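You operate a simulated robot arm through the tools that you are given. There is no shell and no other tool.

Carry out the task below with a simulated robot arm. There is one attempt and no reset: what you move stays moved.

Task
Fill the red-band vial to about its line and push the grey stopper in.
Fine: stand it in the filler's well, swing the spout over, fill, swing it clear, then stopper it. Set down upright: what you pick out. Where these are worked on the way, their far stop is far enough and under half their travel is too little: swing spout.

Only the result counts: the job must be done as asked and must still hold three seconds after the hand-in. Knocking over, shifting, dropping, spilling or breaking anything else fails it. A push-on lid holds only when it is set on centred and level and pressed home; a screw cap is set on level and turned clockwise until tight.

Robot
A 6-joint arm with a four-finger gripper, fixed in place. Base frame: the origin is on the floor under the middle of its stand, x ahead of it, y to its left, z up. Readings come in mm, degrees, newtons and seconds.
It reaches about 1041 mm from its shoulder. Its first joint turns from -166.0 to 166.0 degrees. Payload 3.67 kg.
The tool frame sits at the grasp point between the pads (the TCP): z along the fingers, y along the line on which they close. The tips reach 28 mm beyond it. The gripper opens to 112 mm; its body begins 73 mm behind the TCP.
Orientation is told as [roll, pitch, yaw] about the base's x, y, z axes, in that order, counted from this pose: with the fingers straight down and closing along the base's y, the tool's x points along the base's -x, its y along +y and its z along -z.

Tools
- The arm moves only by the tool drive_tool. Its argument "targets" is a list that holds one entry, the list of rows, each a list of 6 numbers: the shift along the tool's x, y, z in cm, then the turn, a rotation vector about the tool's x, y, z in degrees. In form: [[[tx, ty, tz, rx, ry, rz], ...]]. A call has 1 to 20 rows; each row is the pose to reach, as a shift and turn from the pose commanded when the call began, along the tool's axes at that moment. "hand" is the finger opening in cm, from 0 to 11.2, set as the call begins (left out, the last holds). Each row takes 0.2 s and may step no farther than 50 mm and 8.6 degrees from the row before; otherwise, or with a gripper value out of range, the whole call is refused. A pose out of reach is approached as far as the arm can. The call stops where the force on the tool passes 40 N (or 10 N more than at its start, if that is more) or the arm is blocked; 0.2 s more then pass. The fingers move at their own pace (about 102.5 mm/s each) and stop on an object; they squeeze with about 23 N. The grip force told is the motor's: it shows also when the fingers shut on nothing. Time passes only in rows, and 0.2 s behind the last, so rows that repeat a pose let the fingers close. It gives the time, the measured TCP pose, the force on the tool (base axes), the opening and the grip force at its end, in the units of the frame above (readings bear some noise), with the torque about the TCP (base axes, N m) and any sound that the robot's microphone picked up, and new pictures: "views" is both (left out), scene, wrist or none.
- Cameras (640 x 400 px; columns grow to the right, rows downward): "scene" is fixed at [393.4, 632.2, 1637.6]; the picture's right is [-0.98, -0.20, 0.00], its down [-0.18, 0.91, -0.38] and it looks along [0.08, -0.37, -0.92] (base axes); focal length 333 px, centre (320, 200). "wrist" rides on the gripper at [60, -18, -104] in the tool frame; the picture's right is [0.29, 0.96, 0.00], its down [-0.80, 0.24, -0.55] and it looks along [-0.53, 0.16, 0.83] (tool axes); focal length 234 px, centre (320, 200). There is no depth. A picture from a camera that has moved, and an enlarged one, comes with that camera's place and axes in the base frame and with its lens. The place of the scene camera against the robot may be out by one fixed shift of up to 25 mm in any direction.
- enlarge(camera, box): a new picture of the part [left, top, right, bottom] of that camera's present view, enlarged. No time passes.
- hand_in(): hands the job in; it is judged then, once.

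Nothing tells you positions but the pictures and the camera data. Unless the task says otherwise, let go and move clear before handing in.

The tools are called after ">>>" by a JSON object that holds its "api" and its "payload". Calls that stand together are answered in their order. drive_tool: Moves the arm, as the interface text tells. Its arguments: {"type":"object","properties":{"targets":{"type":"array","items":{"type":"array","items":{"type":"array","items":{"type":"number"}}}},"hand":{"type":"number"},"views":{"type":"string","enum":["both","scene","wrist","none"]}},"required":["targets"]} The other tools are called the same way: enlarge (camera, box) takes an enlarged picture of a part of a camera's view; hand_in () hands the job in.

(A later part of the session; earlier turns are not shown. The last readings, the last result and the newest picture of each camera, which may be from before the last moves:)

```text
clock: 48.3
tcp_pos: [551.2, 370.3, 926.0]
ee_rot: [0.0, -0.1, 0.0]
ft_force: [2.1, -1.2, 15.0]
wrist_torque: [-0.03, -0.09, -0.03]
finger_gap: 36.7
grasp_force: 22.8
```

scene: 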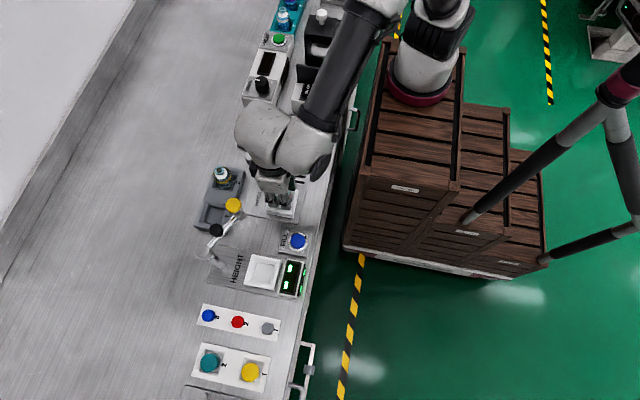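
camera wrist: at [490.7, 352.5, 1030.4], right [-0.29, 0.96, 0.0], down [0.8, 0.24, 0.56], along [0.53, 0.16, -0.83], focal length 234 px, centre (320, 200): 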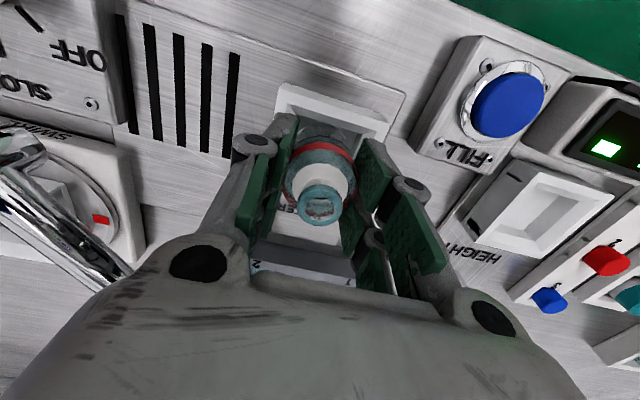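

Fz is 15 N with almost no side load, so the vial is seated flat on the well floor. I'll release it by opening to 60 mm.

>>> {"api": "drive_tool", "payload": {"targets": [[[0, 0, -0.05, 0, 0, 0], [0, 0, -0.05, 0, 0, 0], [0, 0, -0.05, 0, 0, 0], [0, 0, -0.05, 0, 0, 0]]], "hand": 6.2}}

>>> {"api": "enlarge", "payload": {"camera": "wrist", "box": [240, 60, 420, 240]}}

```text
clock: 49.3
tcp_pos: [551.1, 369.5, 924.3]
ee_rot: [-0.1, -0.1, 0.1]
ft_force: [-0.4, -0.7, 0.4]
wrist_torque: [-0.01, -0.01, -0.01]
finger_gap: 61.9
grasp_force: 0.0
camera wrist: at [490.4, 352.0, 1028.8], right [-0.29, 0.96, 0.0], down [0.8, 0.24, 0.56], along [0.53, 0.16, -0.83], focal length 234 px, centre (320, 200)
```

scene: 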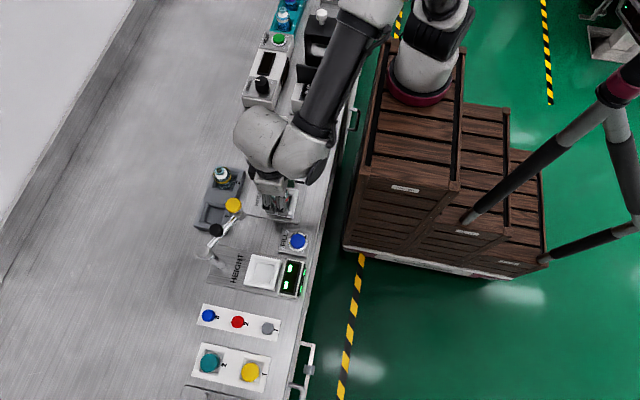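
wrist: 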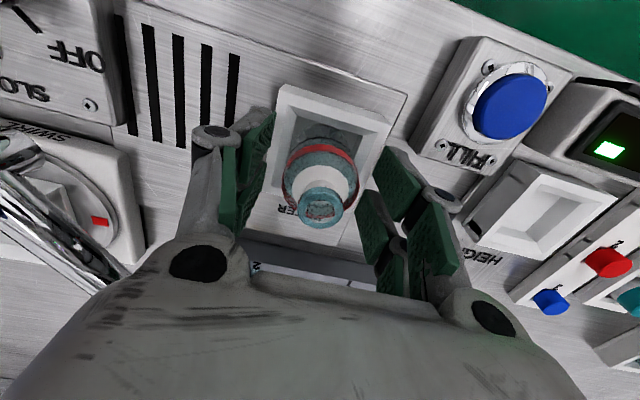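

```text
2.22 times, centred on (330, 150) of wrist
camera zoom: at [490.4, 352.0, 1028.8], right [-0.29, 0.96, 0.0], down [0.8, 0.24, 0.56], along [0.53, 0.16, -0.83], focal length 520 px, centre (298, 311)
```

zoom: 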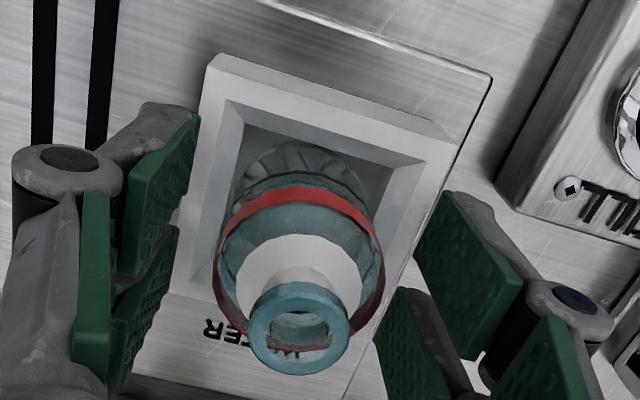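

The vial stands in the well. I'll rise straight up clear of it and then look at the spout.

>>> {"api": "drive_tool", "payload": {"targets": [[[0, 0, -1, 0, 0, 0], [0, 0, -3, 0, 0, 0], [0, 0, -7, 0, 0, 0], [0, 0, -11, 0, 0, 0], [0, 0, -15, 0, 0, 0], [0, 0, -15, 0, 0, 0]]]}}

>>> {"api": "enlarge", "payload": {"camera": "wrist", "box": [120, 60, 360, 240]}}

>>> {"api": "enlarge", "payload": {"camera": "scene", "box": [200, 110, 330, 230]}}

```text
clock: 50.7
tcp_pos: [548.5, 368.6, 1075.2]
ee_rot: [-0.1, -0.1, 0.0]
ft_force: [-0.6, -0.6, 0.2]
wrist_torque: [-0.02, 0.0, -0.01]
finger_gap: 62.1
grasp_force: 0.1
camera wrist: at [489.1, 351.1, 1178.8], right [-0.29, 0.96, 0.0], down [0.8, 0.24, 0.56], along [0.53, 0.16, -0.83], focal length 234 px, centre (320, 200)
```

scene: 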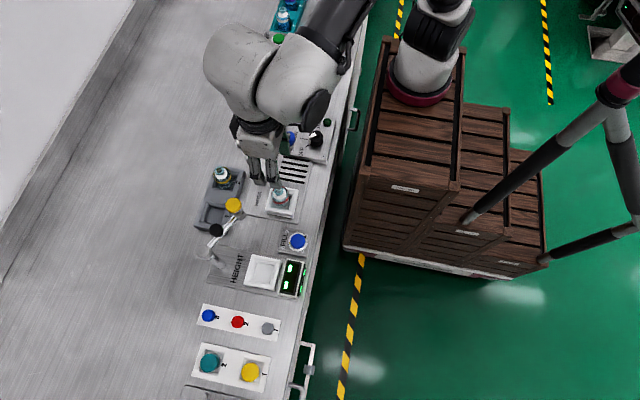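
wrist: 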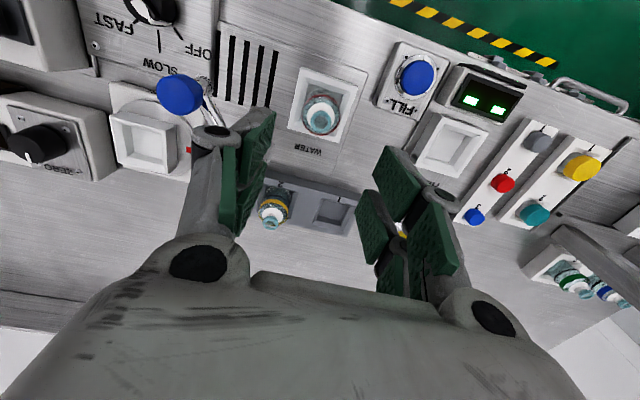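

```text
2.22 times, centred on (240, 150) of wrist
camera zoom: at [489.1, 351.1, 1178.8], right [-0.29, 0.96, 0.0], down [0.8, 0.24, 0.56], along [0.53, 0.16, -0.83], focal length 520 px, centre (498, 311)
```

zoom: 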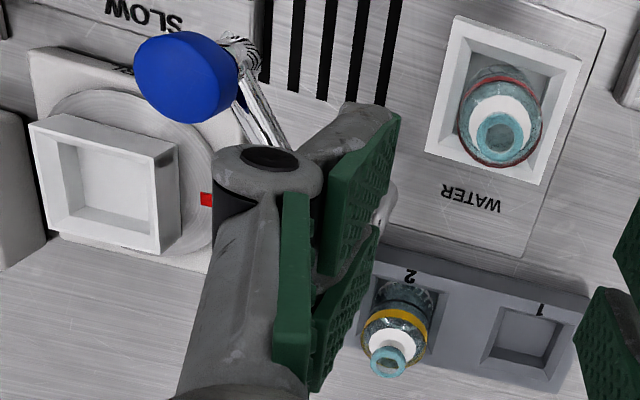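

```text
3.33 times, centred on (265, 170) of scene
camera zoom: at [393.4, 632.2, 1637.6], right [-0.98, -0.2, 0.0], down [-0.18, 0.91, -0.38], along [0.08, -0.37, -0.92], focal length 1110 px, centre (503, 300)
```

zoom: 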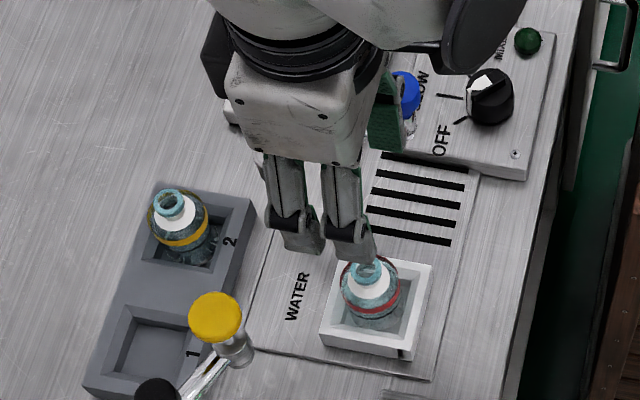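

The vial stands neatly in the well, mouth up. Next I'll view the spout more squarely, with the jaws wide open.

>>> {"api": "drive_tool", "payload": {"targets": [[[2.5, -2.5, -0.5, 0, 0, 0], [5, -5, -1, 0, 0, 0], [7.5, -7.5, -1.5, 0, 0, 0], [9.8, -9.8, -1.5, 0, 0, 0], [9.8, -9.8, -1.5, 0, 0, 0]]], "hand": 11.2}}

>>> {"api": "enlarge", "payload": {"camera": "wrist", "box": [210, 80, 430, 250]}}

>>> {"api": "enlarge", "payload": {"camera": "scene", "box": [220, 110, 320, 220]}}

```text
clock: 51.9
tcp_pos: [452.2, 268.7, 1089.3]
ee_rot: [0.0, 0.0, 0.0]
ft_force: [0.1, -0.7, -0.1]
wrist_torque: [0.04, 0.01, -0.01]
finger_gap: 112.2
grasp_force: 0.1
camera wrist: at [391.9, 250.4, 1191.6], right [-0.29, 0.96, 0.0], down [0.8, 0.24, 0.56], along [0.53, 0.16, -0.83], focal length 234 px, centre (320, 200)
```

scene: 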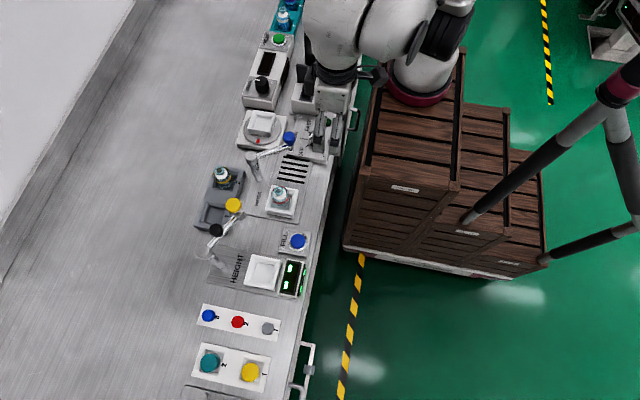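
wrist: 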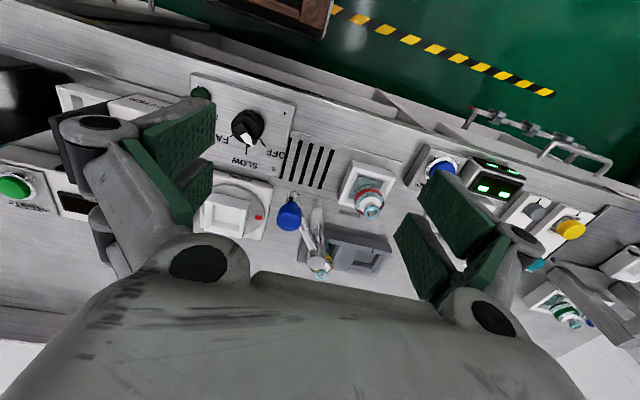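

```text
2.35 times, centred on (320, 165) of wrist
camera zoom: at [391.9, 250.4, 1191.6], right [-0.29, 0.96, 0.0], down [0.8, 0.24, 0.56], along [0.53, 0.16, -0.83], focal length 551 px, centre (320, 282)
```

zoom: 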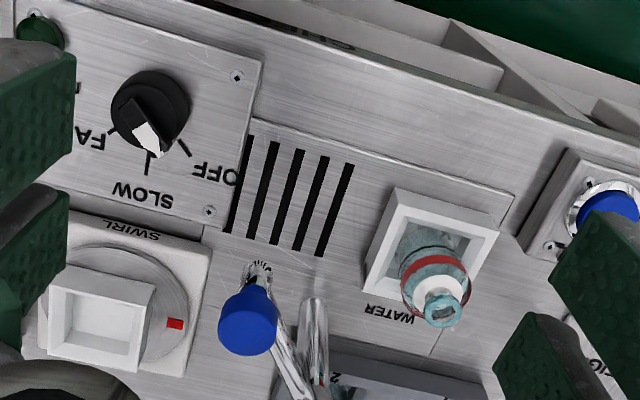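

```text
3.64 times, centred on (270, 165) of scene
camera zoom: at [393.4, 632.2, 1637.6], right [-0.98, -0.2, 0.0], down [-0.18, 0.91, -0.38], along [0.08, -0.37, -0.92], focal length 1211 px, centre (502, 327)
```

zoom: 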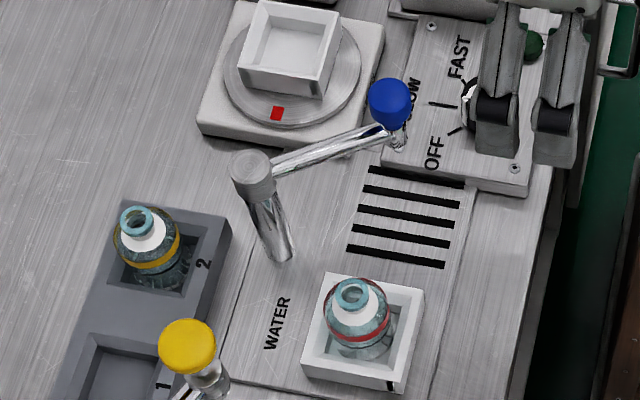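

The blue knob is at about (549, 262, 992) on a radius of about 94 mm around the pivot at (627, 314), and the vial sits on the same radius. I'll close the fingers, drop in behind the knob on its −y side, and push it in +y.

>>> {"api": "drive_tool", "payload": {"targets": [[[-3, -2, 0, 0, 0, 0], [-6, -4, 0, 0, 0, 0], [-9, -5.2, 0, 0, 0, 0], [-9, -5.2, 3, 0, 0, 0], [-9, -5.2, 6, 0, 0, 0], [-9, -5.2, 8.3, 0, 0, 0], [-9, -5.2, 8.3, 0, 0, 0]]], "hand": 0}}

>>> {"api": "enlarge", "payload": {"camera": "wrist", "box": [220, 60, 480, 240]}}

>>> {"api": "enlarge", "payload": {"camera": "scene", "box": [220, 90, 340, 210]}}

```text
clock: 53.5
tcp_pos: [542.9, 220.6, 1005.5]
ee_rot: [-0.1, -0.1, 0.0]
ft_force: [-0.9, 0.0, -0.1]
wrist_torque: [0.01, -0.01, -0.02]
finger_gap: 0.0
grasp_force: 22.9
camera wrist: at [482.6, 202.6, 1109.4], right [-0.29, 0.96, 0.0], down [0.8, 0.24, 0.56], along [0.53, 0.16, -0.83], focal length 234 px, centre (320, 200)
```

scene: 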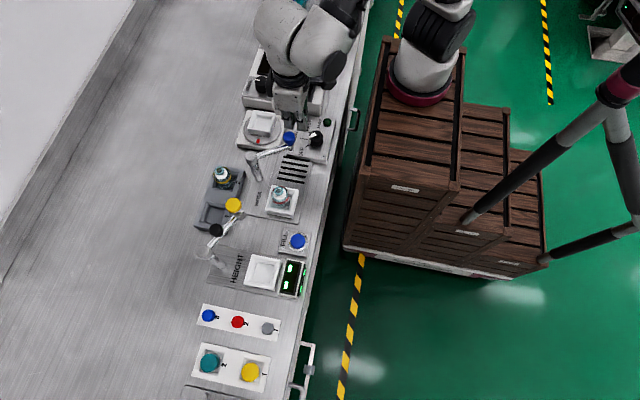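
wrist: 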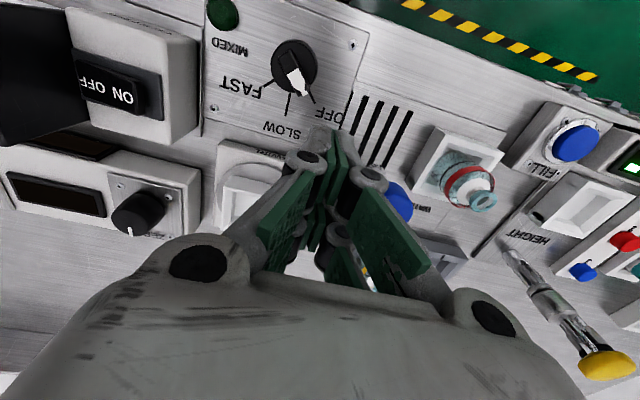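

```text
2.22 times, centred on (350, 150) of wrist
camera zoom: at [482.6, 202.6, 1109.4], right [-0.29, 0.96, 0.0], down [0.8, 0.24, 0.56], along [0.53, 0.16, -0.83], focal length 520 px, centre (253, 311)
```

zoom: 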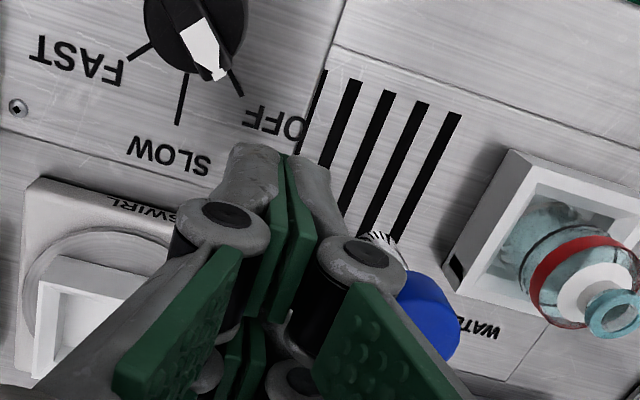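

```text
3.33 times, centred on (280, 150) of scene
camera zoom: at [393.4, 632.2, 1637.6], right [-0.98, -0.2, 0.0], down [-0.18, 0.91, -0.38], along [0.08, -0.37, -0.92], focal length 1110 px, centre (453, 367)
```

zoom: 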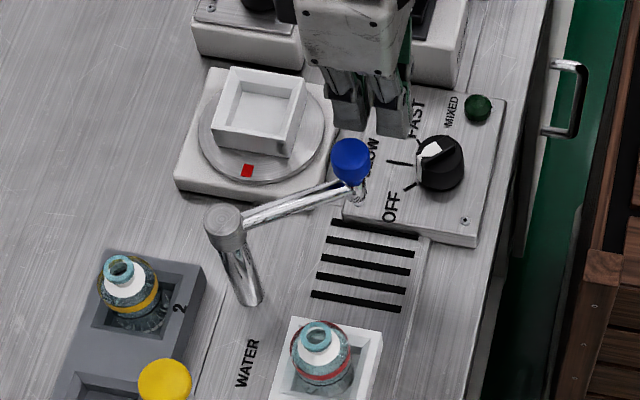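

The fingers are right behind the knob, so I'll push +y in small rows.

>>> {"api": "drive_tool", "payload": {"targets": [[[0, 0.6, 0, 0, 0, 0], [0, 1.2, 0, 0, 0, 0], [0, 1.8, 0, 0, 0, 0], [0, 2.4, 0, 0, 0, 0], [0, 3.0, 0, 0, 0, 0], [0, 3.6, 0, 0, 0, 0]]], "views": "scene"}}

>>> {"api": "enlarge", "payload": {"camera": "scene", "box": [220, 90, 340, 210]}}

```text
clock: 54.9
tcp_pos: [541.6, 255.5, 1007.9]
ee_rot: [-0.3, -0.2, -0.1]
ft_force: [-10.1, -5.5, -1.1]
wrist_torque: [0.01, 0.03, 0.16]
finger_gap: 0.1
grasp_force: 22.8
```

scene: 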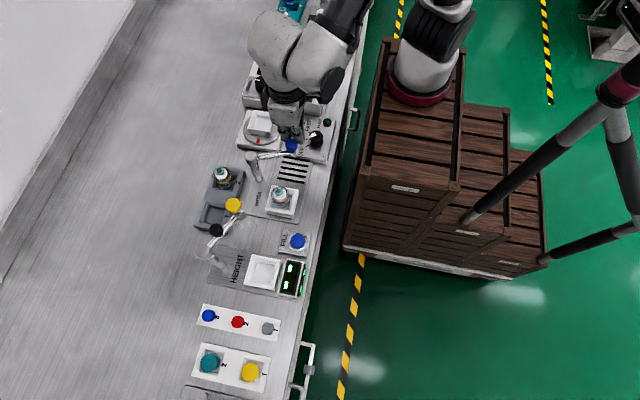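

```text
3.33 times, centred on (280, 150) of scene
camera zoom: at [393.4, 632.2, 1637.6], right [-0.98, -0.2, 0.0], down [-0.18, 0.91, -0.38], along [0.08, -0.37, -0.92], focal length 1110 px, centre (453, 367)
```

zoom: 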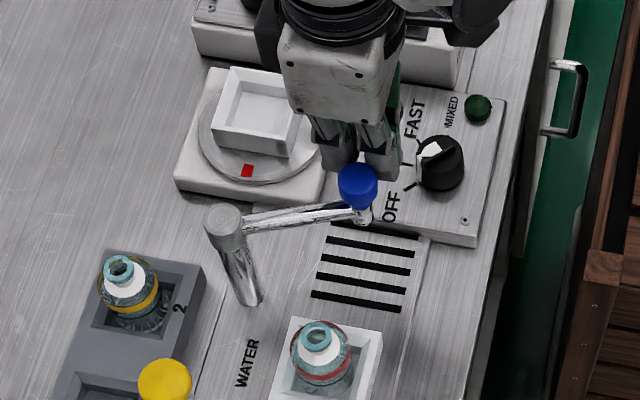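

The spout is swinging, and I'll keep pushing while following its arc.

>>> {"api": "drive_tool", "payload": {"targets": [[[0.3, 0.6, 0, 0, 0, 0], [0.5, 1.2, 0, 0, 0, 0], [0.7, 1.8, 0, 0, 0, 0], [0.85, 2.4, 0, 0, 0, 0], [0.9, 3.0, 0, 0, 0, 0], [0.9, 3.6, 0, 0, 0, 0], [0.85, 4.2, 0, 0, 0, 0], [0.75, 4.8, 0, 0, 0, 0], [0.6, 5.4, 0, 0, 0, 0]]], "views": "scene"}}

>>> {"api": "enlarge", "payload": {"camera": "scene", "box": [220, 110, 340, 230]}}

```text
clock: 56.9
tcp_pos: [535.8, 309.0, 1008.6]
ee_rot: [0.0, -0.1, 0.1]
ft_force: [-0.6, -0.2, 0.4]
wrist_torque: [0.0, -0.02, -0.01]
finger_gap: 0.1
grasp_force: 22.2
```

scene: 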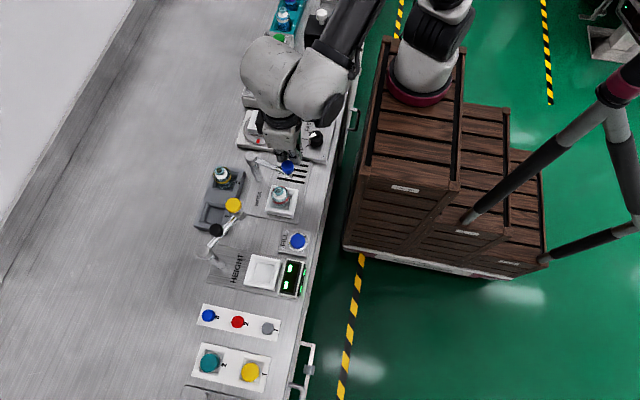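

```text
3.33 times, centred on (280, 170) of scene
camera zoom: at [393.4, 632.2, 1637.6], right [-0.98, -0.2, 0.0], down [-0.18, 0.91, -0.38], along [0.08, -0.37, -0.92], focal length 1110 px, centre (453, 300)
```

zoom: 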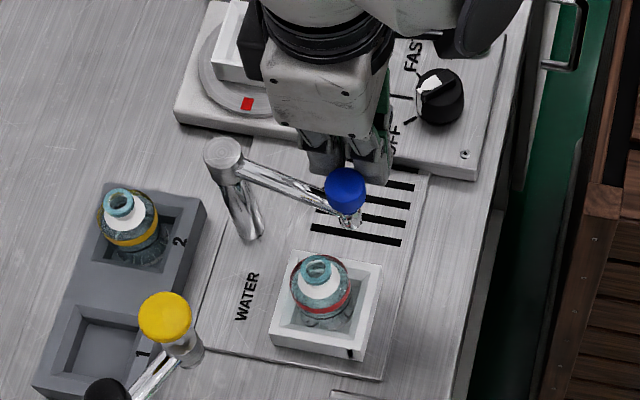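

>>> {"api": "drive_tool", "payload": {"targets": [[[-0.1, 0.5, 0, 0, 0, 0], [-0.25, 1.0, 0, 0, 0, 0], [-0.45, 1.5, 0, 0, 0, 0], [-0.7, 2.0, 0, 0, 0, 0], [-0.95, 2.5, 0, 0, 0, 0]]], "views": "scene"}}

>>> {"api": "enlarge", "payload": {"camera": "scene", "box": [220, 110, 340, 230]}}

```text
clock: 58.1
tcp_pos: [546.5, 336.1, 1006.7]
ee_rot: [-0.1, -0.2, 0.0]
ft_force: [-0.5, -0.3, 0.4]
wrist_torque: [0.04, 0.03, -0.03]
finger_gap: 0.0
grasp_force: 22.9
```

scene: 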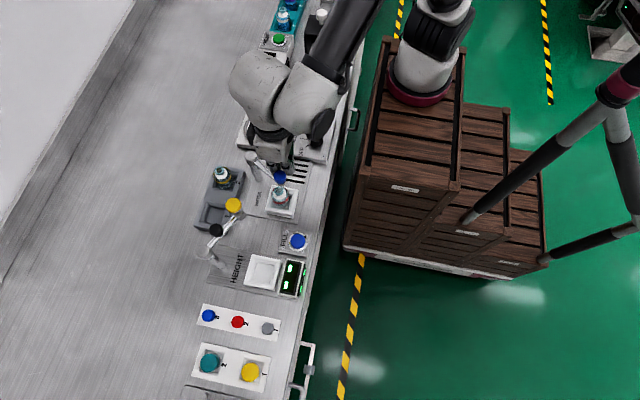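

```text
3.33 times, centred on (280, 170) of scene
camera zoom: at [393.4, 632.2, 1637.6], right [-0.98, -0.2, 0.0], down [-0.18, 0.91, -0.38], along [0.08, -0.37, -0.92], focal length 1110 px, centre (453, 300)
```

zoom: 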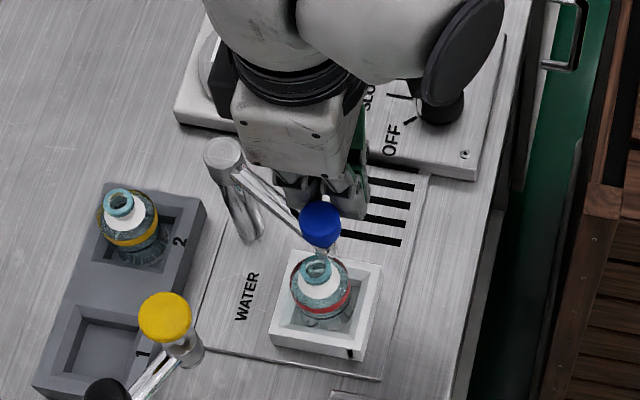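

The nozzle needs about 8–9 mm more to be over the mouth. I'll continue gently until it meets the far stop.

>>> {"api": "drive_tool", "payload": {"targets": [[[-0.15, 0.25, 0, 0, 0, 0], [-0.3, 0.5, 0, 0, 0, 0], [-0.5, 0.75, 0, 0, 0, 0]]], "views": "scene"}}

>>> {"api": "enlarge", "payload": {"camera": "scene", "box": [240, 150, 320, 230]}}

```text
clock: 58.9
tcp_pos: [549.8, 343.7, 1007.0]
ee_rot: [-0.1, -0.2, -0.1]
ft_force: [-0.3, 0.4, 1.0]
wrist_torque: [0.02, -0.02, 0.04]
finger_gap: 0.0
grasp_force: 22.6
```

scene: 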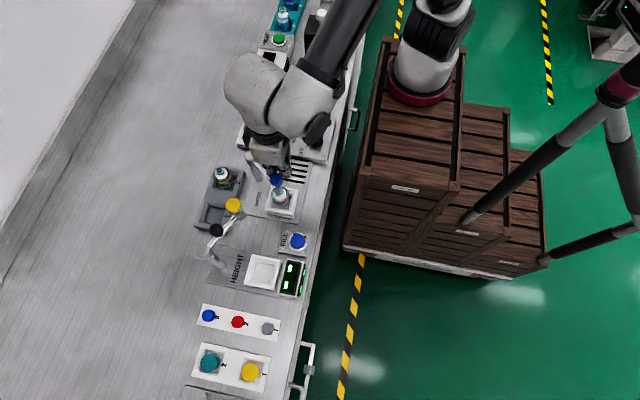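

```text
5.00 times, centred on (280, 190) of scene
camera zoom: at [393.4, 632.2, 1637.6], right [-0.98, -0.2, 0.0], down [-0.18, 0.91, -0.38], along [0.08, -0.37, -0.92], focal length 1665 px, centre (520, 250)
```

zoom: 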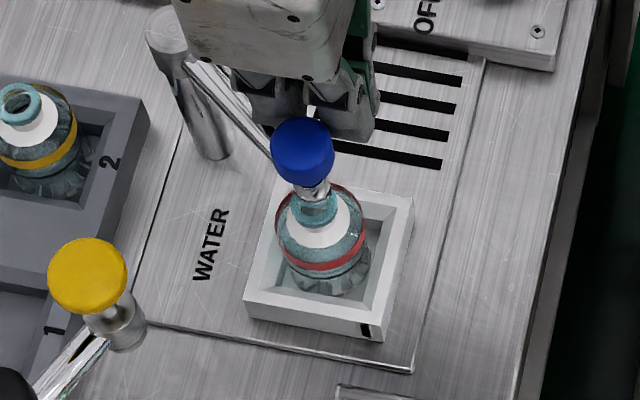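

>>> {"api": "drive_tool", "payload": {"targets": [[[-0.15, 0.2, 0, 0, 0, 0], [-0.3, 0.4, 0, 0, 0, 0], [-0.3, 0.4, 0, 0, 0, 0]]], "views": "scene"}}

>>> {"api": "enlarge", "payload": {"camera": "scene", "box": [240, 150, 320, 230]}}

```text
clock: 59.7
tcp_pos: [553.2, 345.4, 1006.5]
ee_rot: [-0.2, -0.1, 0.0]
ft_force: [-12.6, -14.3, 0.8]
wrist_torque: [0.02, 0.02, 0.24]
finger_gap: 0.0
grasp_force: 22.5
```

scene: 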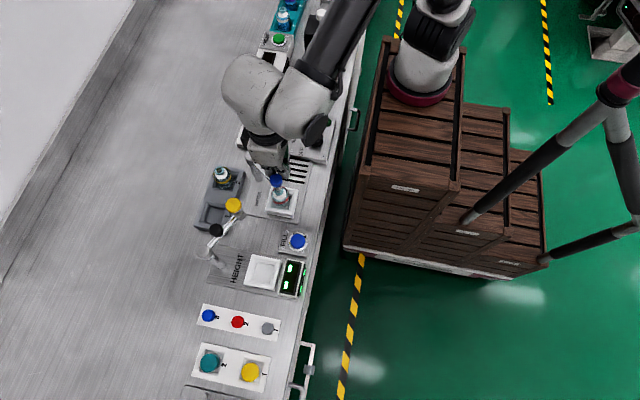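

```text
5.00 times, centred on (280, 190) of scene
camera zoom: at [393.4, 632.2, 1637.6], right [-0.98, -0.2, 0.0], down [-0.18, 0.91, -0.38], along [0.08, -0.37, -0.92], focal length 1665 px, centre (520, 250)
```

zoom: 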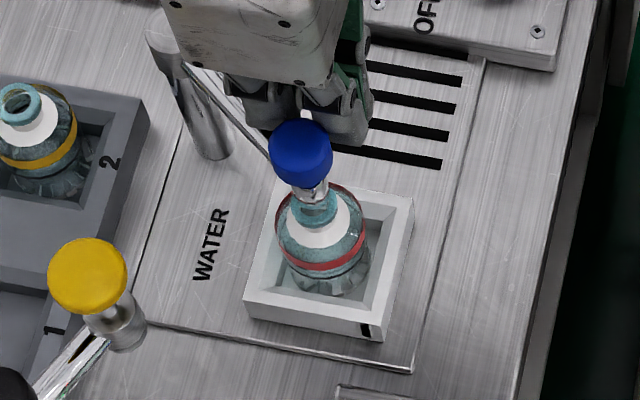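

The spout has reached its far stop with the nozzle right over the vial mouth. I'll back away in −y, rise, and look at the FILL button from above.

>>> {"api": "drive_tool", "payload": {"targets": [[[0.05, -0.5, 0, 0, 0, 0], [0.2, -2, 0, 0, 0, 0], [0.3, -3.5, -1, 0, 0, 0], [0.3, -3.5, -4, 0, 0, 0], [0.3, -3.5, -8, 0, 0, 0], [1, -1.5, -9, 0, 0, 0], [4, 2.5, -9, 0, 0, 0], [7, 6, -9, 0, 0, 0], [9.5, 9, -9, 0, 0, 0], [9.5, 9, -9, 0, 0, 0]]]}}

>>> {"api": "enlarge", "payload": {"camera": "scene", "box": [240, 150, 320, 230]}}

```text
clock: 61.9
tcp_pos: [458.5, 437.5, 1092.9]
ee_rot: [0.0, 0.0, -0.1]
ft_force: [1.4, 0.3, -0.2]
wrist_torque: [0.02, -0.03, 0.0]
finger_gap: 0.0
grasp_force: 22.7
camera wrist: at [398.2, 419.5, 1195.6], right [-0.29, 0.96, 0.0], down [0.8, 0.24, 0.56], along [0.53, 0.16, -0.83], focal length 234 px, centre (320, 200)
```

scene: 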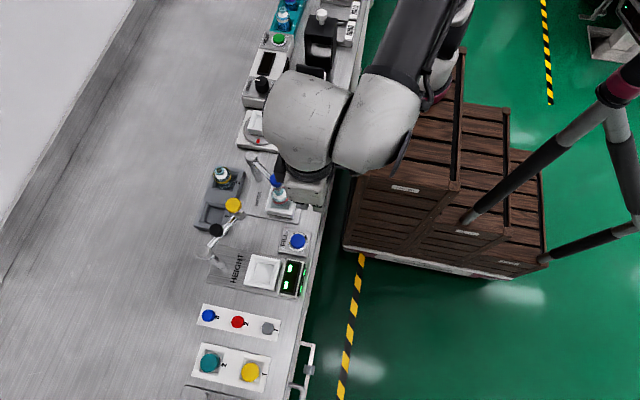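
wrist: 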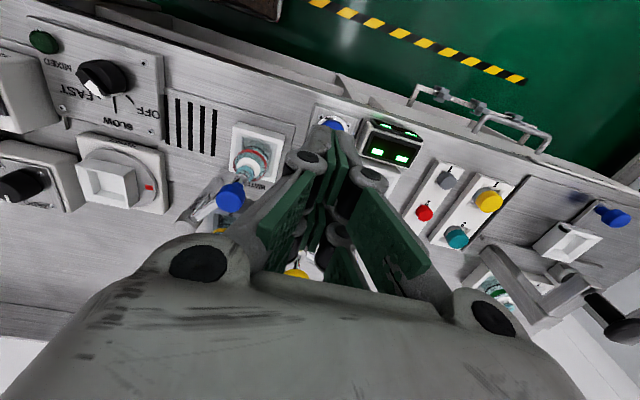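

```text
5.00 times, centred on (280, 190) of scene
camera zoom: at [393.4, 632.2, 1637.6], right [-0.98, -0.2, 0.0], down [-0.18, 0.91, -0.38], along [0.08, -0.37, -0.92], focal length 1665 px, centre (520, 250)
```

zoom: 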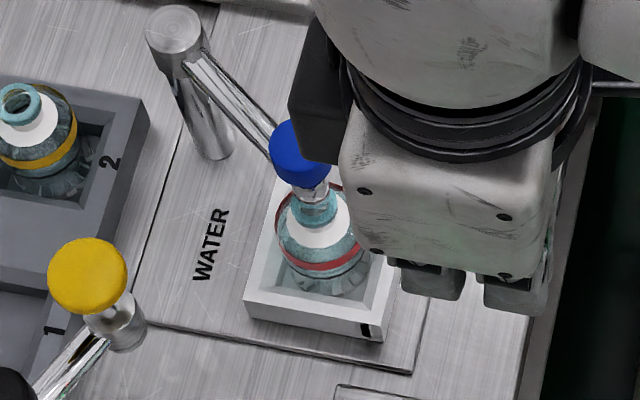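

The spout stays over the vial. I'll open the jaws briefly to see the FILL button unobstructed.

>>> {"api": "drive_tool", "payload": {"targets": [[[0, 1, 0, 0, 0, 0], [0, 1, 0, 0, 0, 0], [0, 1, 0, 0, 0, 0], [0, 1, 0, 0, 0, 0]]], "hand": 11.2, "views": "wrist"}}

>>> {"api": "enlarge", "payload": {"camera": "wrist", "box": [220, 80, 440, 240]}}

```text
clock: 62.9
tcp_pos: [459.2, 447.0, 1092.7]
ee_rot: [-0.1, 0.0, 0.1]
ft_force: [-0.6, -0.4, -0.3]
wrist_torque: [-0.03, 0.0, -0.01]
finger_gap: 112.2
grasp_force: 0.0
camera wrist: at [399.3, 429.1, 1197.4], right [-0.29, 0.96, 0.0], down [0.8, 0.24, 0.56], along [0.53, 0.16, -0.83], focal length 234 px, centre (320, 200)
```

wrist: 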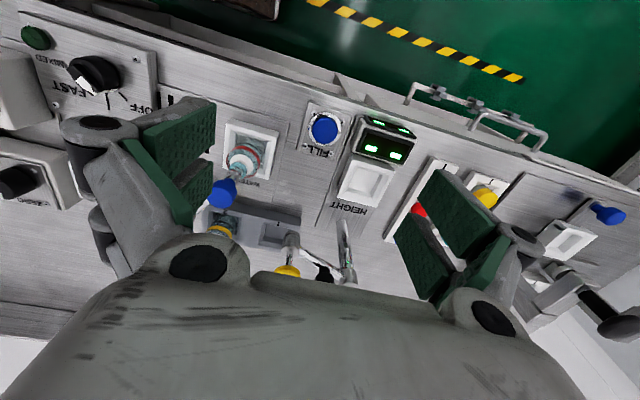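

```text
2.50 times, centred on (330, 160) of wrist
camera zoom: at [399.3, 429.1, 1197.4], right [-0.29, 0.96, 0.0], down [0.8, 0.24, 0.56], along [0.53, 0.16, -0.83], focal length 585 px, centre (295, 300)
```

zoom: 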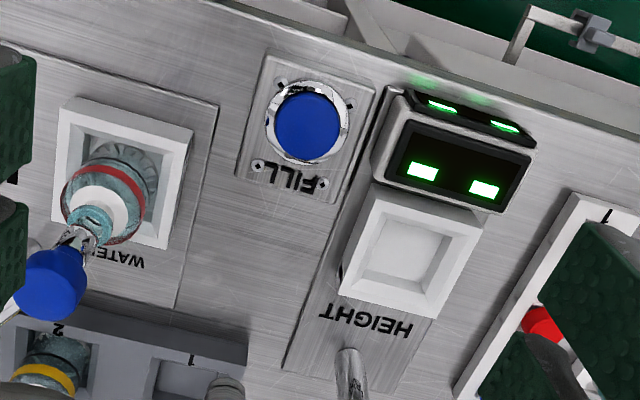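

The FILL button is at about (488, 462.5), top ≈888. I'll close the fingers and hover just above it.

>>> {"api": "drive_tool", "payload": {"targets": [[[-1.5, 0.8, 2, 0, 0, 0], [-2.9, 1.55, 6, 0, 0, 0], [-2.9, 1.55, 10, 0, 0, 0], [-2.9, 1.55, 14, 0, 0, 0], [-2.9, 1.55, 16, 0, 0, 0], [-2.9, 1.55, 16, 0, 0, 0]]], "hand": 0}}

>>> {"api": "enlarge", "payload": {"camera": "scene", "box": [240, 150, 340, 270]}}

>>> {"api": "enlarge", "payload": {"camera": "wrist", "box": [240, 60, 440, 240]}}

```text
clock: 64.3
tcp_pos: [487.0, 462.0, 939.2]
ee_rot: [-0.1, -0.1, 0.0]
ft_force: [-0.5, -0.1, -0.1]
wrist_torque: [0.01, -0.02, 0.0]
finger_gap: 0.0
grasp_force: 23.2
camera wrist: at [426.1, 444.2, 1042.9], right [-0.29, 0.96, 0.0], down [0.8, 0.24, 0.56], along [0.53, 0.16, -0.83], focal length 234 px, centre (320, 200)
```

scene: 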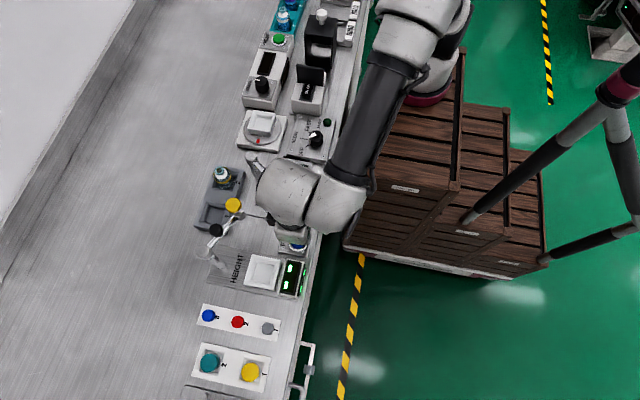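
wrist: 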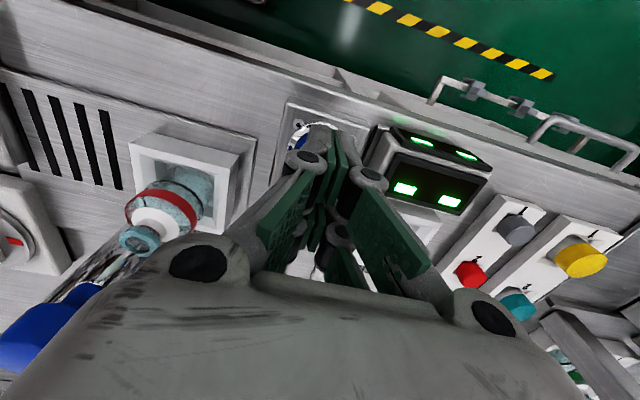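

```text
3.33 times, centred on (290, 210) of scene
camera zoom: at [393.4, 632.2, 1637.6], right [-0.98, -0.2, 0.0], down [-0.18, 0.91, -0.38], along [0.08, -0.37, -0.92], focal length 1110 px, centre (420, 167)
```

zoom: 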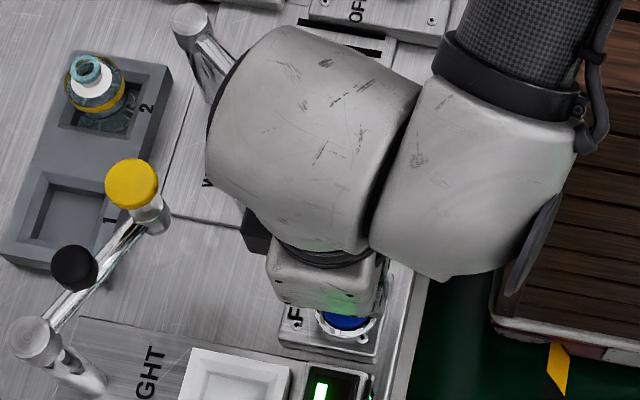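

```text
2.22 times, centred on (340, 150) of wrist
camera zoom: at [426.1, 444.2, 1042.9], right [-0.29, 0.96, 0.0], down [0.8, 0.24, 0.56], along [0.53, 0.16, -0.83], focal length 520 px, centre (276, 311)
```

zoom: 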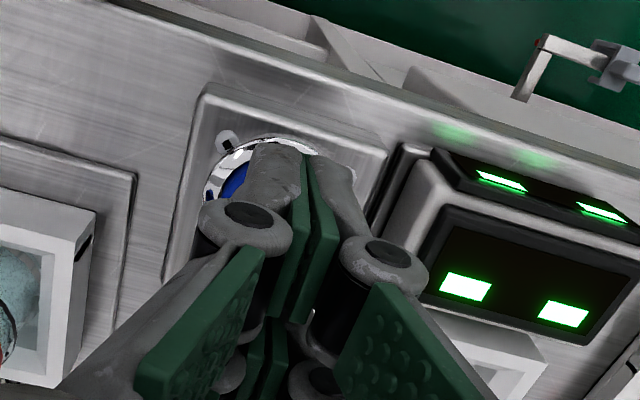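

>>> {"api": "enlarge", "payload": {"camera": "wrist", "box": [110, 130, 250, 260]}}

```text
3.08 times, centred on (180, 195) of wrist
camera zoom: at [426.1, 444.2, 1042.9], right [-0.29, 0.96, 0.0], down [0.8, 0.24, 0.56], along [0.53, 0.16, -0.83], focal length 720 px, centre (751, 215)
```

zoom: 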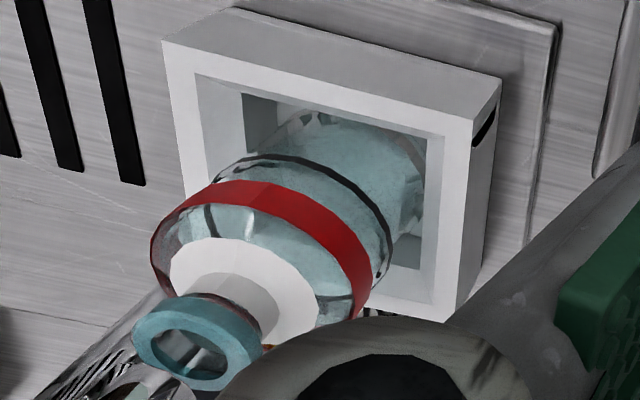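

This view shows the empty vial and its black line clearly, right next to my pressing position. I'll lower until just above the button.

>>> {"api": "drive_tool", "payload": {"targets": [[[-0.1, 0.05, 0.6, 0, 0, 0], [-0.1, 0.05, 1.2, 0, 0, 0], [-0.1, 0.05, 1.6, 0, 0, 0], [-0.1, 0.05, 1.6, 0, 0, 0]]], "views": "wrist"}}

>>> {"api": "enlarge", "payload": {"camera": "wrist", "box": [240, 60, 440, 240]}}

```text
clock: 65.3
tcp_pos: [489.0, 460.5, 921.8]
ee_rot: [-0.2, -0.1, 0.0]
ft_force: [0.0, -0.9, -0.1]
wrist_torque: [0.01, 0.0, 0.01]
finger_gap: 0.0
grasp_force: 23.4
camera wrist: at [428.8, 444.1, 1025.2], right [-0.29, 0.96, 0.0], down [0.8, 0.24, 0.56], along [0.53, 0.16, -0.83], focal length 234 px, centre (320, 200)
```

wrist: 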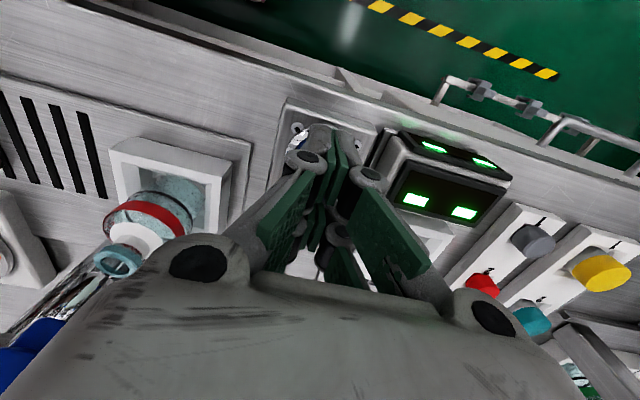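

```text
2.22 times, centred on (340, 150) of wrist
camera zoom: at [428.8, 444.1, 1025.2], right [-0.29, 0.96, 0.0], down [0.8, 0.24, 0.56], along [0.53, 0.16, -0.83], focal length 520 px, centre (276, 311)
```

zoom: 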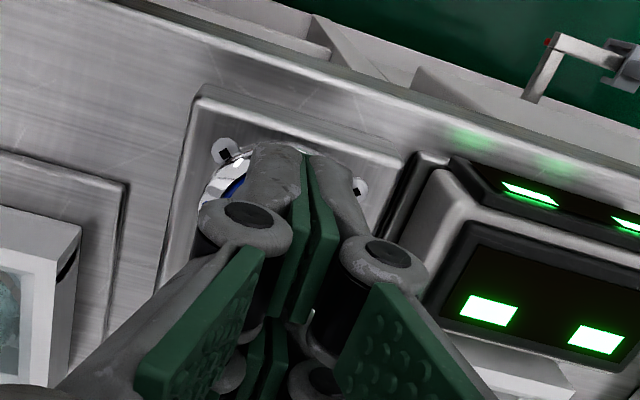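

I'll make a first very short press: down a few mm and straight back, watching for sound and any liquid.

>>> {"api": "drive_tool", "payload": {"targets": [[[0, 0, 0.3, 0, 0, 0], [0, 0, 0.6, 0, 0, 0], [0, 0, 0.8, 0, 0, 0], [0, 0, 0.3, 0, 0, 0], [0, 0, 0, 0, 0, 0]]], "views": "wrist"}}

>>> {"api": "enlarge", "payload": {"camera": "wrist", "box": [70, 130, 250, 290]}}

```text
clock: 66.5
tcp_pos: [488.7, 461.8, 918.9]
ee_rot: [-0.3, 0.0, -0.1]
ft_force: [0.1, 0.3, -0.1]
wrist_torque: [-0.02, 0.01, -0.01]
finger_gap: 6.0
grasp_force: 35.6
heard: click
camera wrist: at [428.9, 444.2, 1023.8], right [-0.29, 0.96, 0.0], down [0.8, 0.24, 0.56], along [0.53, 0.16, -0.83], focal length 234 px, centre (320, 200)
```

wrist: 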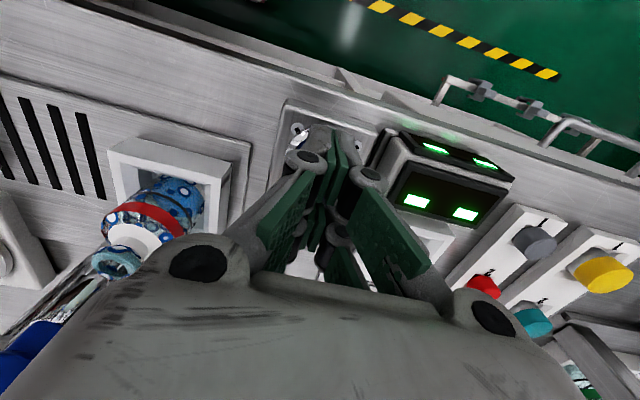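

```text
2.50 times, centred on (160, 210) of wrist
camera zoom: at [428.9, 444.2, 1023.8], right [-0.29, 0.96, 0.0], down [0.8, 0.24, 0.56], along [0.53, 0.16, -0.83], focal length 585 px, centre (720, 175)
```

zoom: 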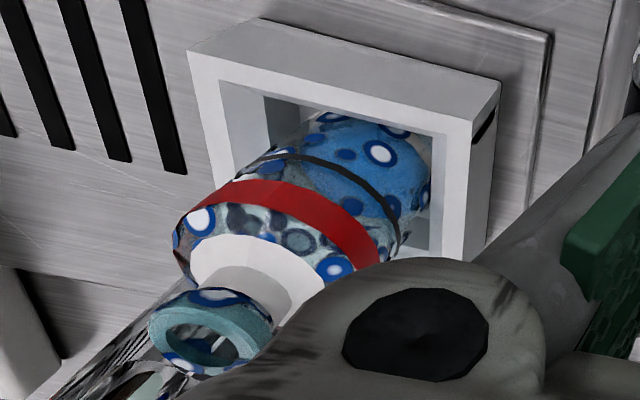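

There was a click and blue liquid is already in the vial. I'll check whether it's still rising with the shortest possible wait.

>>> {"api": "drive_tool", "payload": {"targets": [[[0, 0, 0, 0, 0, 0]]], "views": "wrist"}}

>>> {"api": "enlarge", "payload": {"camera": "wrist", "box": [70, 130, 250, 290]}}

```text
clock: 66.9
tcp_pos: [489.0, 461.7, 919.6]
ee_rot: [-0.1, -0.1, 0.1]
ft_force: [-0.5, -0.3, 0.7]
wrist_torque: [0.0, 0.0, 0.0]
finger_gap: 5.9
grasp_force: 35.9
camera wrist: at [429.0, 444.4, 1024.1], right [-0.29, 0.96, 0.0], down [0.8, 0.24, 0.56], along [0.53, 0.16, -0.83], focal length 234 px, centre (320, 200)
```

wrist: 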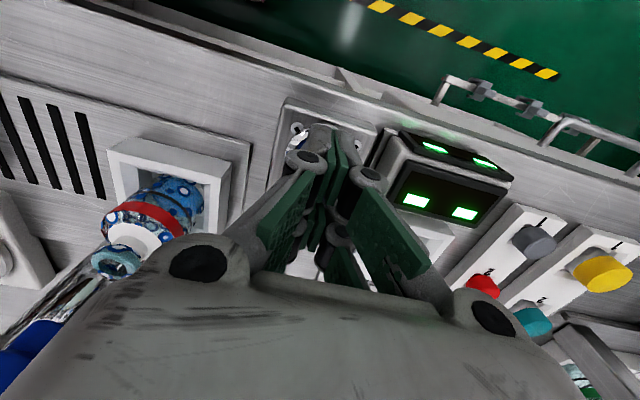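

```text
2.50 times, centred on (160, 210) of wrist
camera zoom: at [429.0, 444.4, 1024.1], right [-0.29, 0.96, 0.0], down [0.8, 0.24, 0.56], along [0.53, 0.16, -0.83], focal length 585 px, centre (720, 175)
```

zoom: 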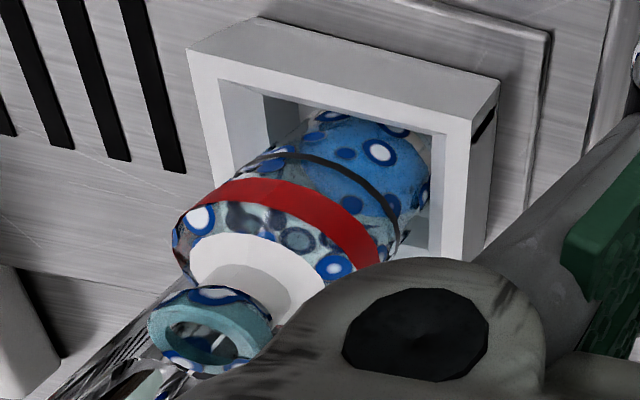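

The level isn't rising any more. I'll enlarge to judge it against the line.

>>> {"api": "enlarge", "payload": {"camera": "wrist", "box": [110, 165, 220, 245]}}

>>> {"api": "enlarge", "payload": {"camera": "scene", "box": [250, 160, 310, 230]}}

```text
5.00 times, centred on (165, 205) of wrist
camera zoom: at [429.0, 444.4, 1024.1], right [-0.29, 0.96, 0.0], down [0.8, 0.24, 0.56], along [0.53, 0.16, -0.83], focal length 1171 px, centre (1095, 175)
```

zoom: 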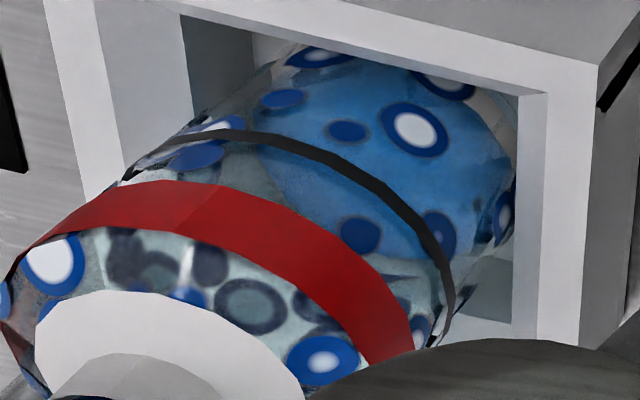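

```text
5.71 times, centred on (280, 195) of scene
camera zoom: at [393.4, 632.2, 1637.6], right [-0.98, -0.2, 0.0], down [-0.18, 0.91, -0.38], along [0.08, -0.37, -0.92], focal length 1903 px, centre (549, 229)
```

zoom: 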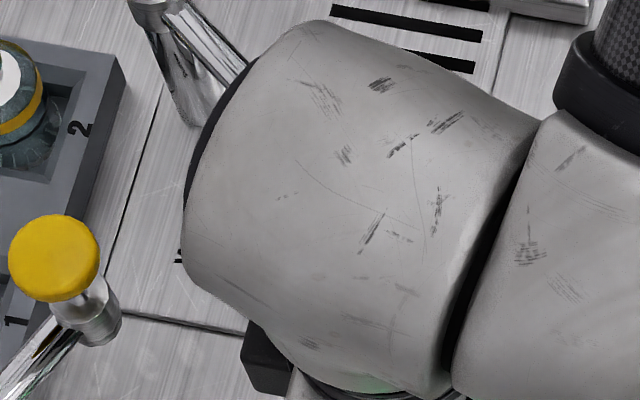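

The blue area matches a shallow layer near the base, so the level is still well under the line. The fingers were splayed to 6 mm by the press, so I'll lift a little and re-close them before pressing again.

>>> {"api": "drive_tool", "payload": {"targets": [[[0, 0, -0.6, 0, 0, 0], [0, 0, -1.2, 0, 0, 0], [0, 0, -1.2, 0, 0, 0]]], "hand": 0, "views": "wrist"}}

>>> {"api": "enlarge", "payload": {"camera": "wrist", "box": [110, 150, 230, 250]}}

>>> {"api": "enlarge", "payload": {"camera": "wrist", "box": [240, 60, 440, 240]}}

```text
clock: 67.7
tcp_pos: [488.6, 462.7, 933.0]
ee_rot: [-0.1, -0.2, 0.0]
ft_force: [-1.1, -0.3, 0.4]
wrist_torque: [0.02, 0.02, -0.02]
finger_gap: 0.0
grasp_force: 35.7
camera wrist: at [428.6, 444.7, 1036.6], right [-0.29, 0.96, 0.0], down [0.8, 0.24, 0.56], along [0.53, 0.16, -0.83], focal length 234 px, centre (320, 200)
```

wrist: 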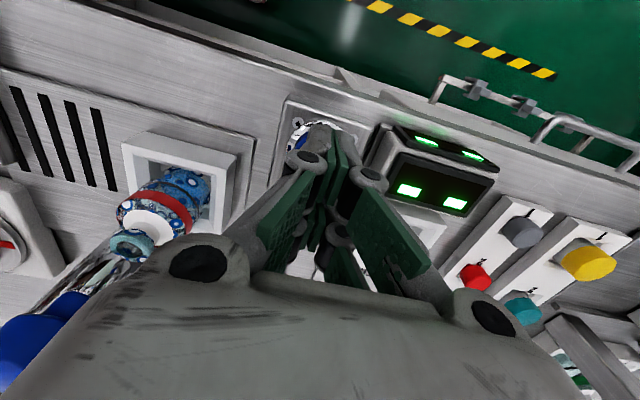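

```text
4.00 times, centred on (170, 200) of wrist
camera zoom: at [428.6, 444.7, 1036.6], right [-0.29, 0.96, 0.0], down [0.8, 0.24, 0.56], along [0.53, 0.16, -0.83], focal length 937 px, centre (920, 200)
```

zoom: 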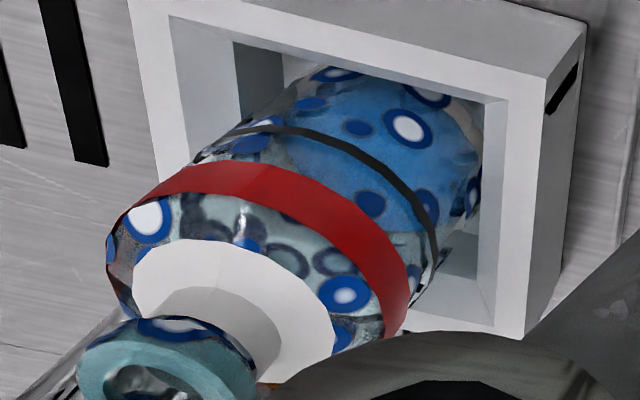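

```text
2.22 times, centred on (340, 150) of wrist
camera zoom: at [428.6, 444.7, 1036.6], right [-0.29, 0.96, 0.0], down [0.8, 0.24, 0.56], along [0.53, 0.16, -0.83], focal length 520 px, centre (276, 311)
```

zoom: 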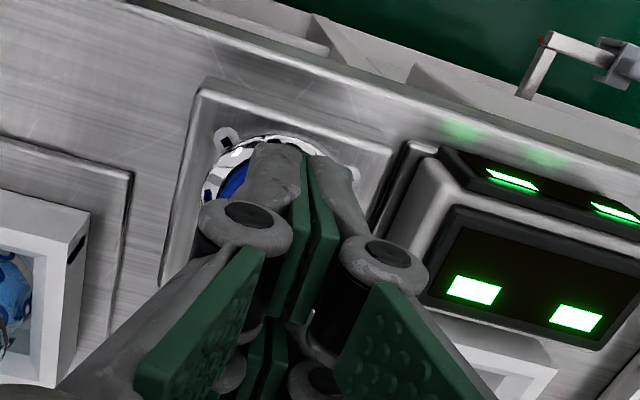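

The fingers are re-closed. To judge the level properly, I'll back off toward the robot and tilt the wrist for a lower, more side-on view of the vial.

>>> {"api": "drive_tool", "payload": {"targets": [[[1.5, 0, -1, 0, -6, 0], [3, 0, -2, 0, -12, 0], [4.5, 0, -2.2, 0, -18, 0], [6.3, 0, -2.2, 0, -24, 0]]], "views": "none"}}

```text
clock: 68.7
tcp_pos: [424.3, 460.9, 955.4]
ee_rot: [-0.1, -24.1, 0.0]
ft_force: [-0.6, -0.3, -0.1]
wrist_torque: [-0.02, 0.02, -0.01]
finger_gap: 0.1
grasp_force: 35.3
```

>>> {"api": "drive_tool", "payload": {"targets": [[[0, 0, 0, 0, -6, 0], [0, 0, 0, 0, -12, 0], [0, 0, 0, 0, -12, 0]]]}}

>>> {"api": "enlarge", "payload": {"camera": "wrist", "box": [120, 120, 280, 240]}}

```text
clock: 69.5
tcp_pos: [426.8, 461.9, 954.8]
ee_rot: [-0.1, -36.2, 0.1]
ft_force: [-0.1, -0.4, 0.5]
wrist_torque: [0.02, 0.03, 0.0]
finger_gap: 0.0
grasp_force: 35.9
camera wrist: at [316.7, 444.6, 1003.0], right [-0.23, 0.96, -0.17], down [0.32, 0.24, 0.92], along [0.92, 0.16, -0.36], focal length 234 px, centre (320, 200)
```

scene: 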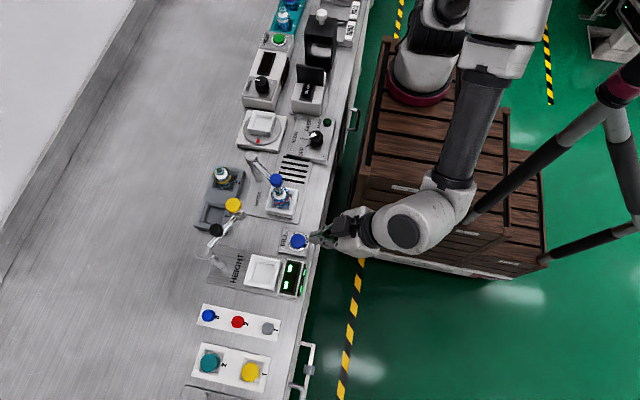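
wrist: 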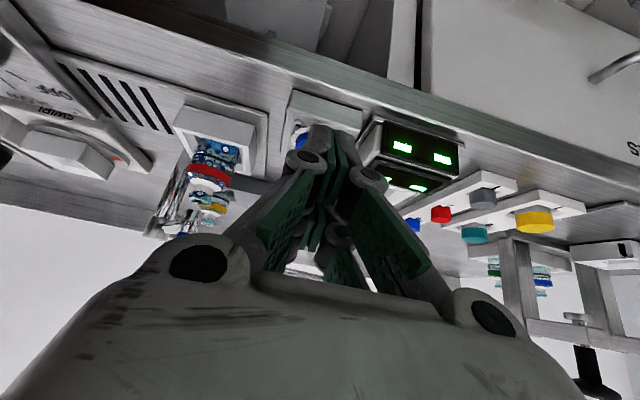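

```text
3.33 times, centred on (200, 180) of wrist
camera zoom: at [316.7, 444.6, 1003.0], right [-0.23, 0.96, -0.17], down [0.32, 0.24, 0.92], along [0.92, 0.16, -0.36], focal length 781 px, centre (720, 267)
```

zoom: 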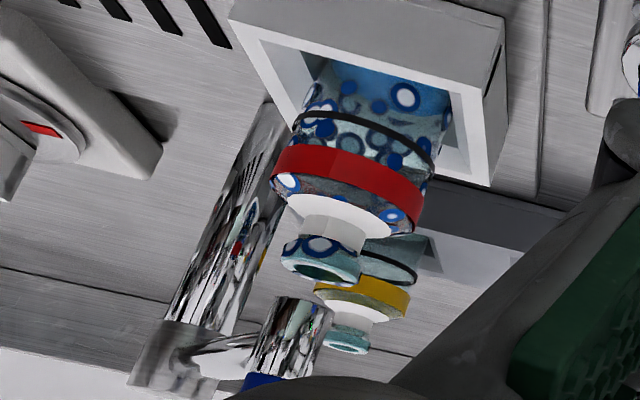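

>>> {"api": "enlarge", "payload": {"camera": "wrist", "box": [180, 130, 250, 190]}}

```text
6.67 times, centred on (215, 160) of wrist
camera zoom: at [316.7, 444.6, 1003.0], right [-0.23, 0.96, -0.17], down [0.32, 0.24, 0.92], along [0.92, 0.16, -0.36], focal length 1561 px, centre (1020, 467)
```

zoom: 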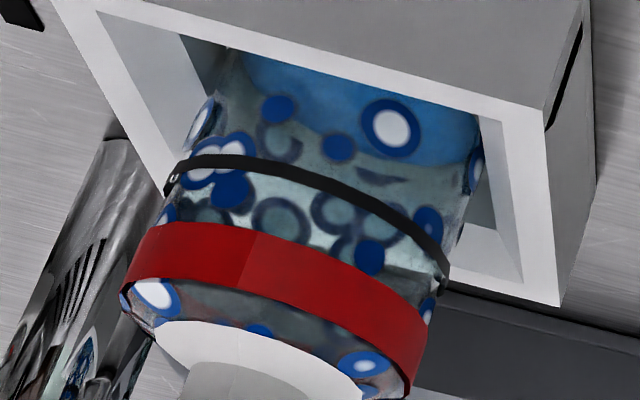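

Now it's clear: a shallow layer of liquid (surface ≈880) well below the line (≈902.5), and the nozzle is on the vial's axis. I'll go back to the button for a longer press.

>>> {"api": "drive_tool", "payload": {"targets": [[[0, 0, 0, 0, 8, 0], [0, 0, 0, 0, 16, 0], [0, 0, 0, 0, 24, 0], [0, 0, 0, 0, 32, 0], [0, 0, 0, 0, 36.1, 0], [0, 0, 0, 0, 36.1, 0]]], "views": "none"}}

```text
clock: 70.9
tcp_pos: [425.6, 464.5, 954.4]
ee_rot: [-0.1, 0.0, 0.0]
ft_force: [-0.2, -0.5, 0.9]
wrist_torque: [0.02, 0.01, -0.01]
finger_gap: 0.0
grasp_force: 35.8
```

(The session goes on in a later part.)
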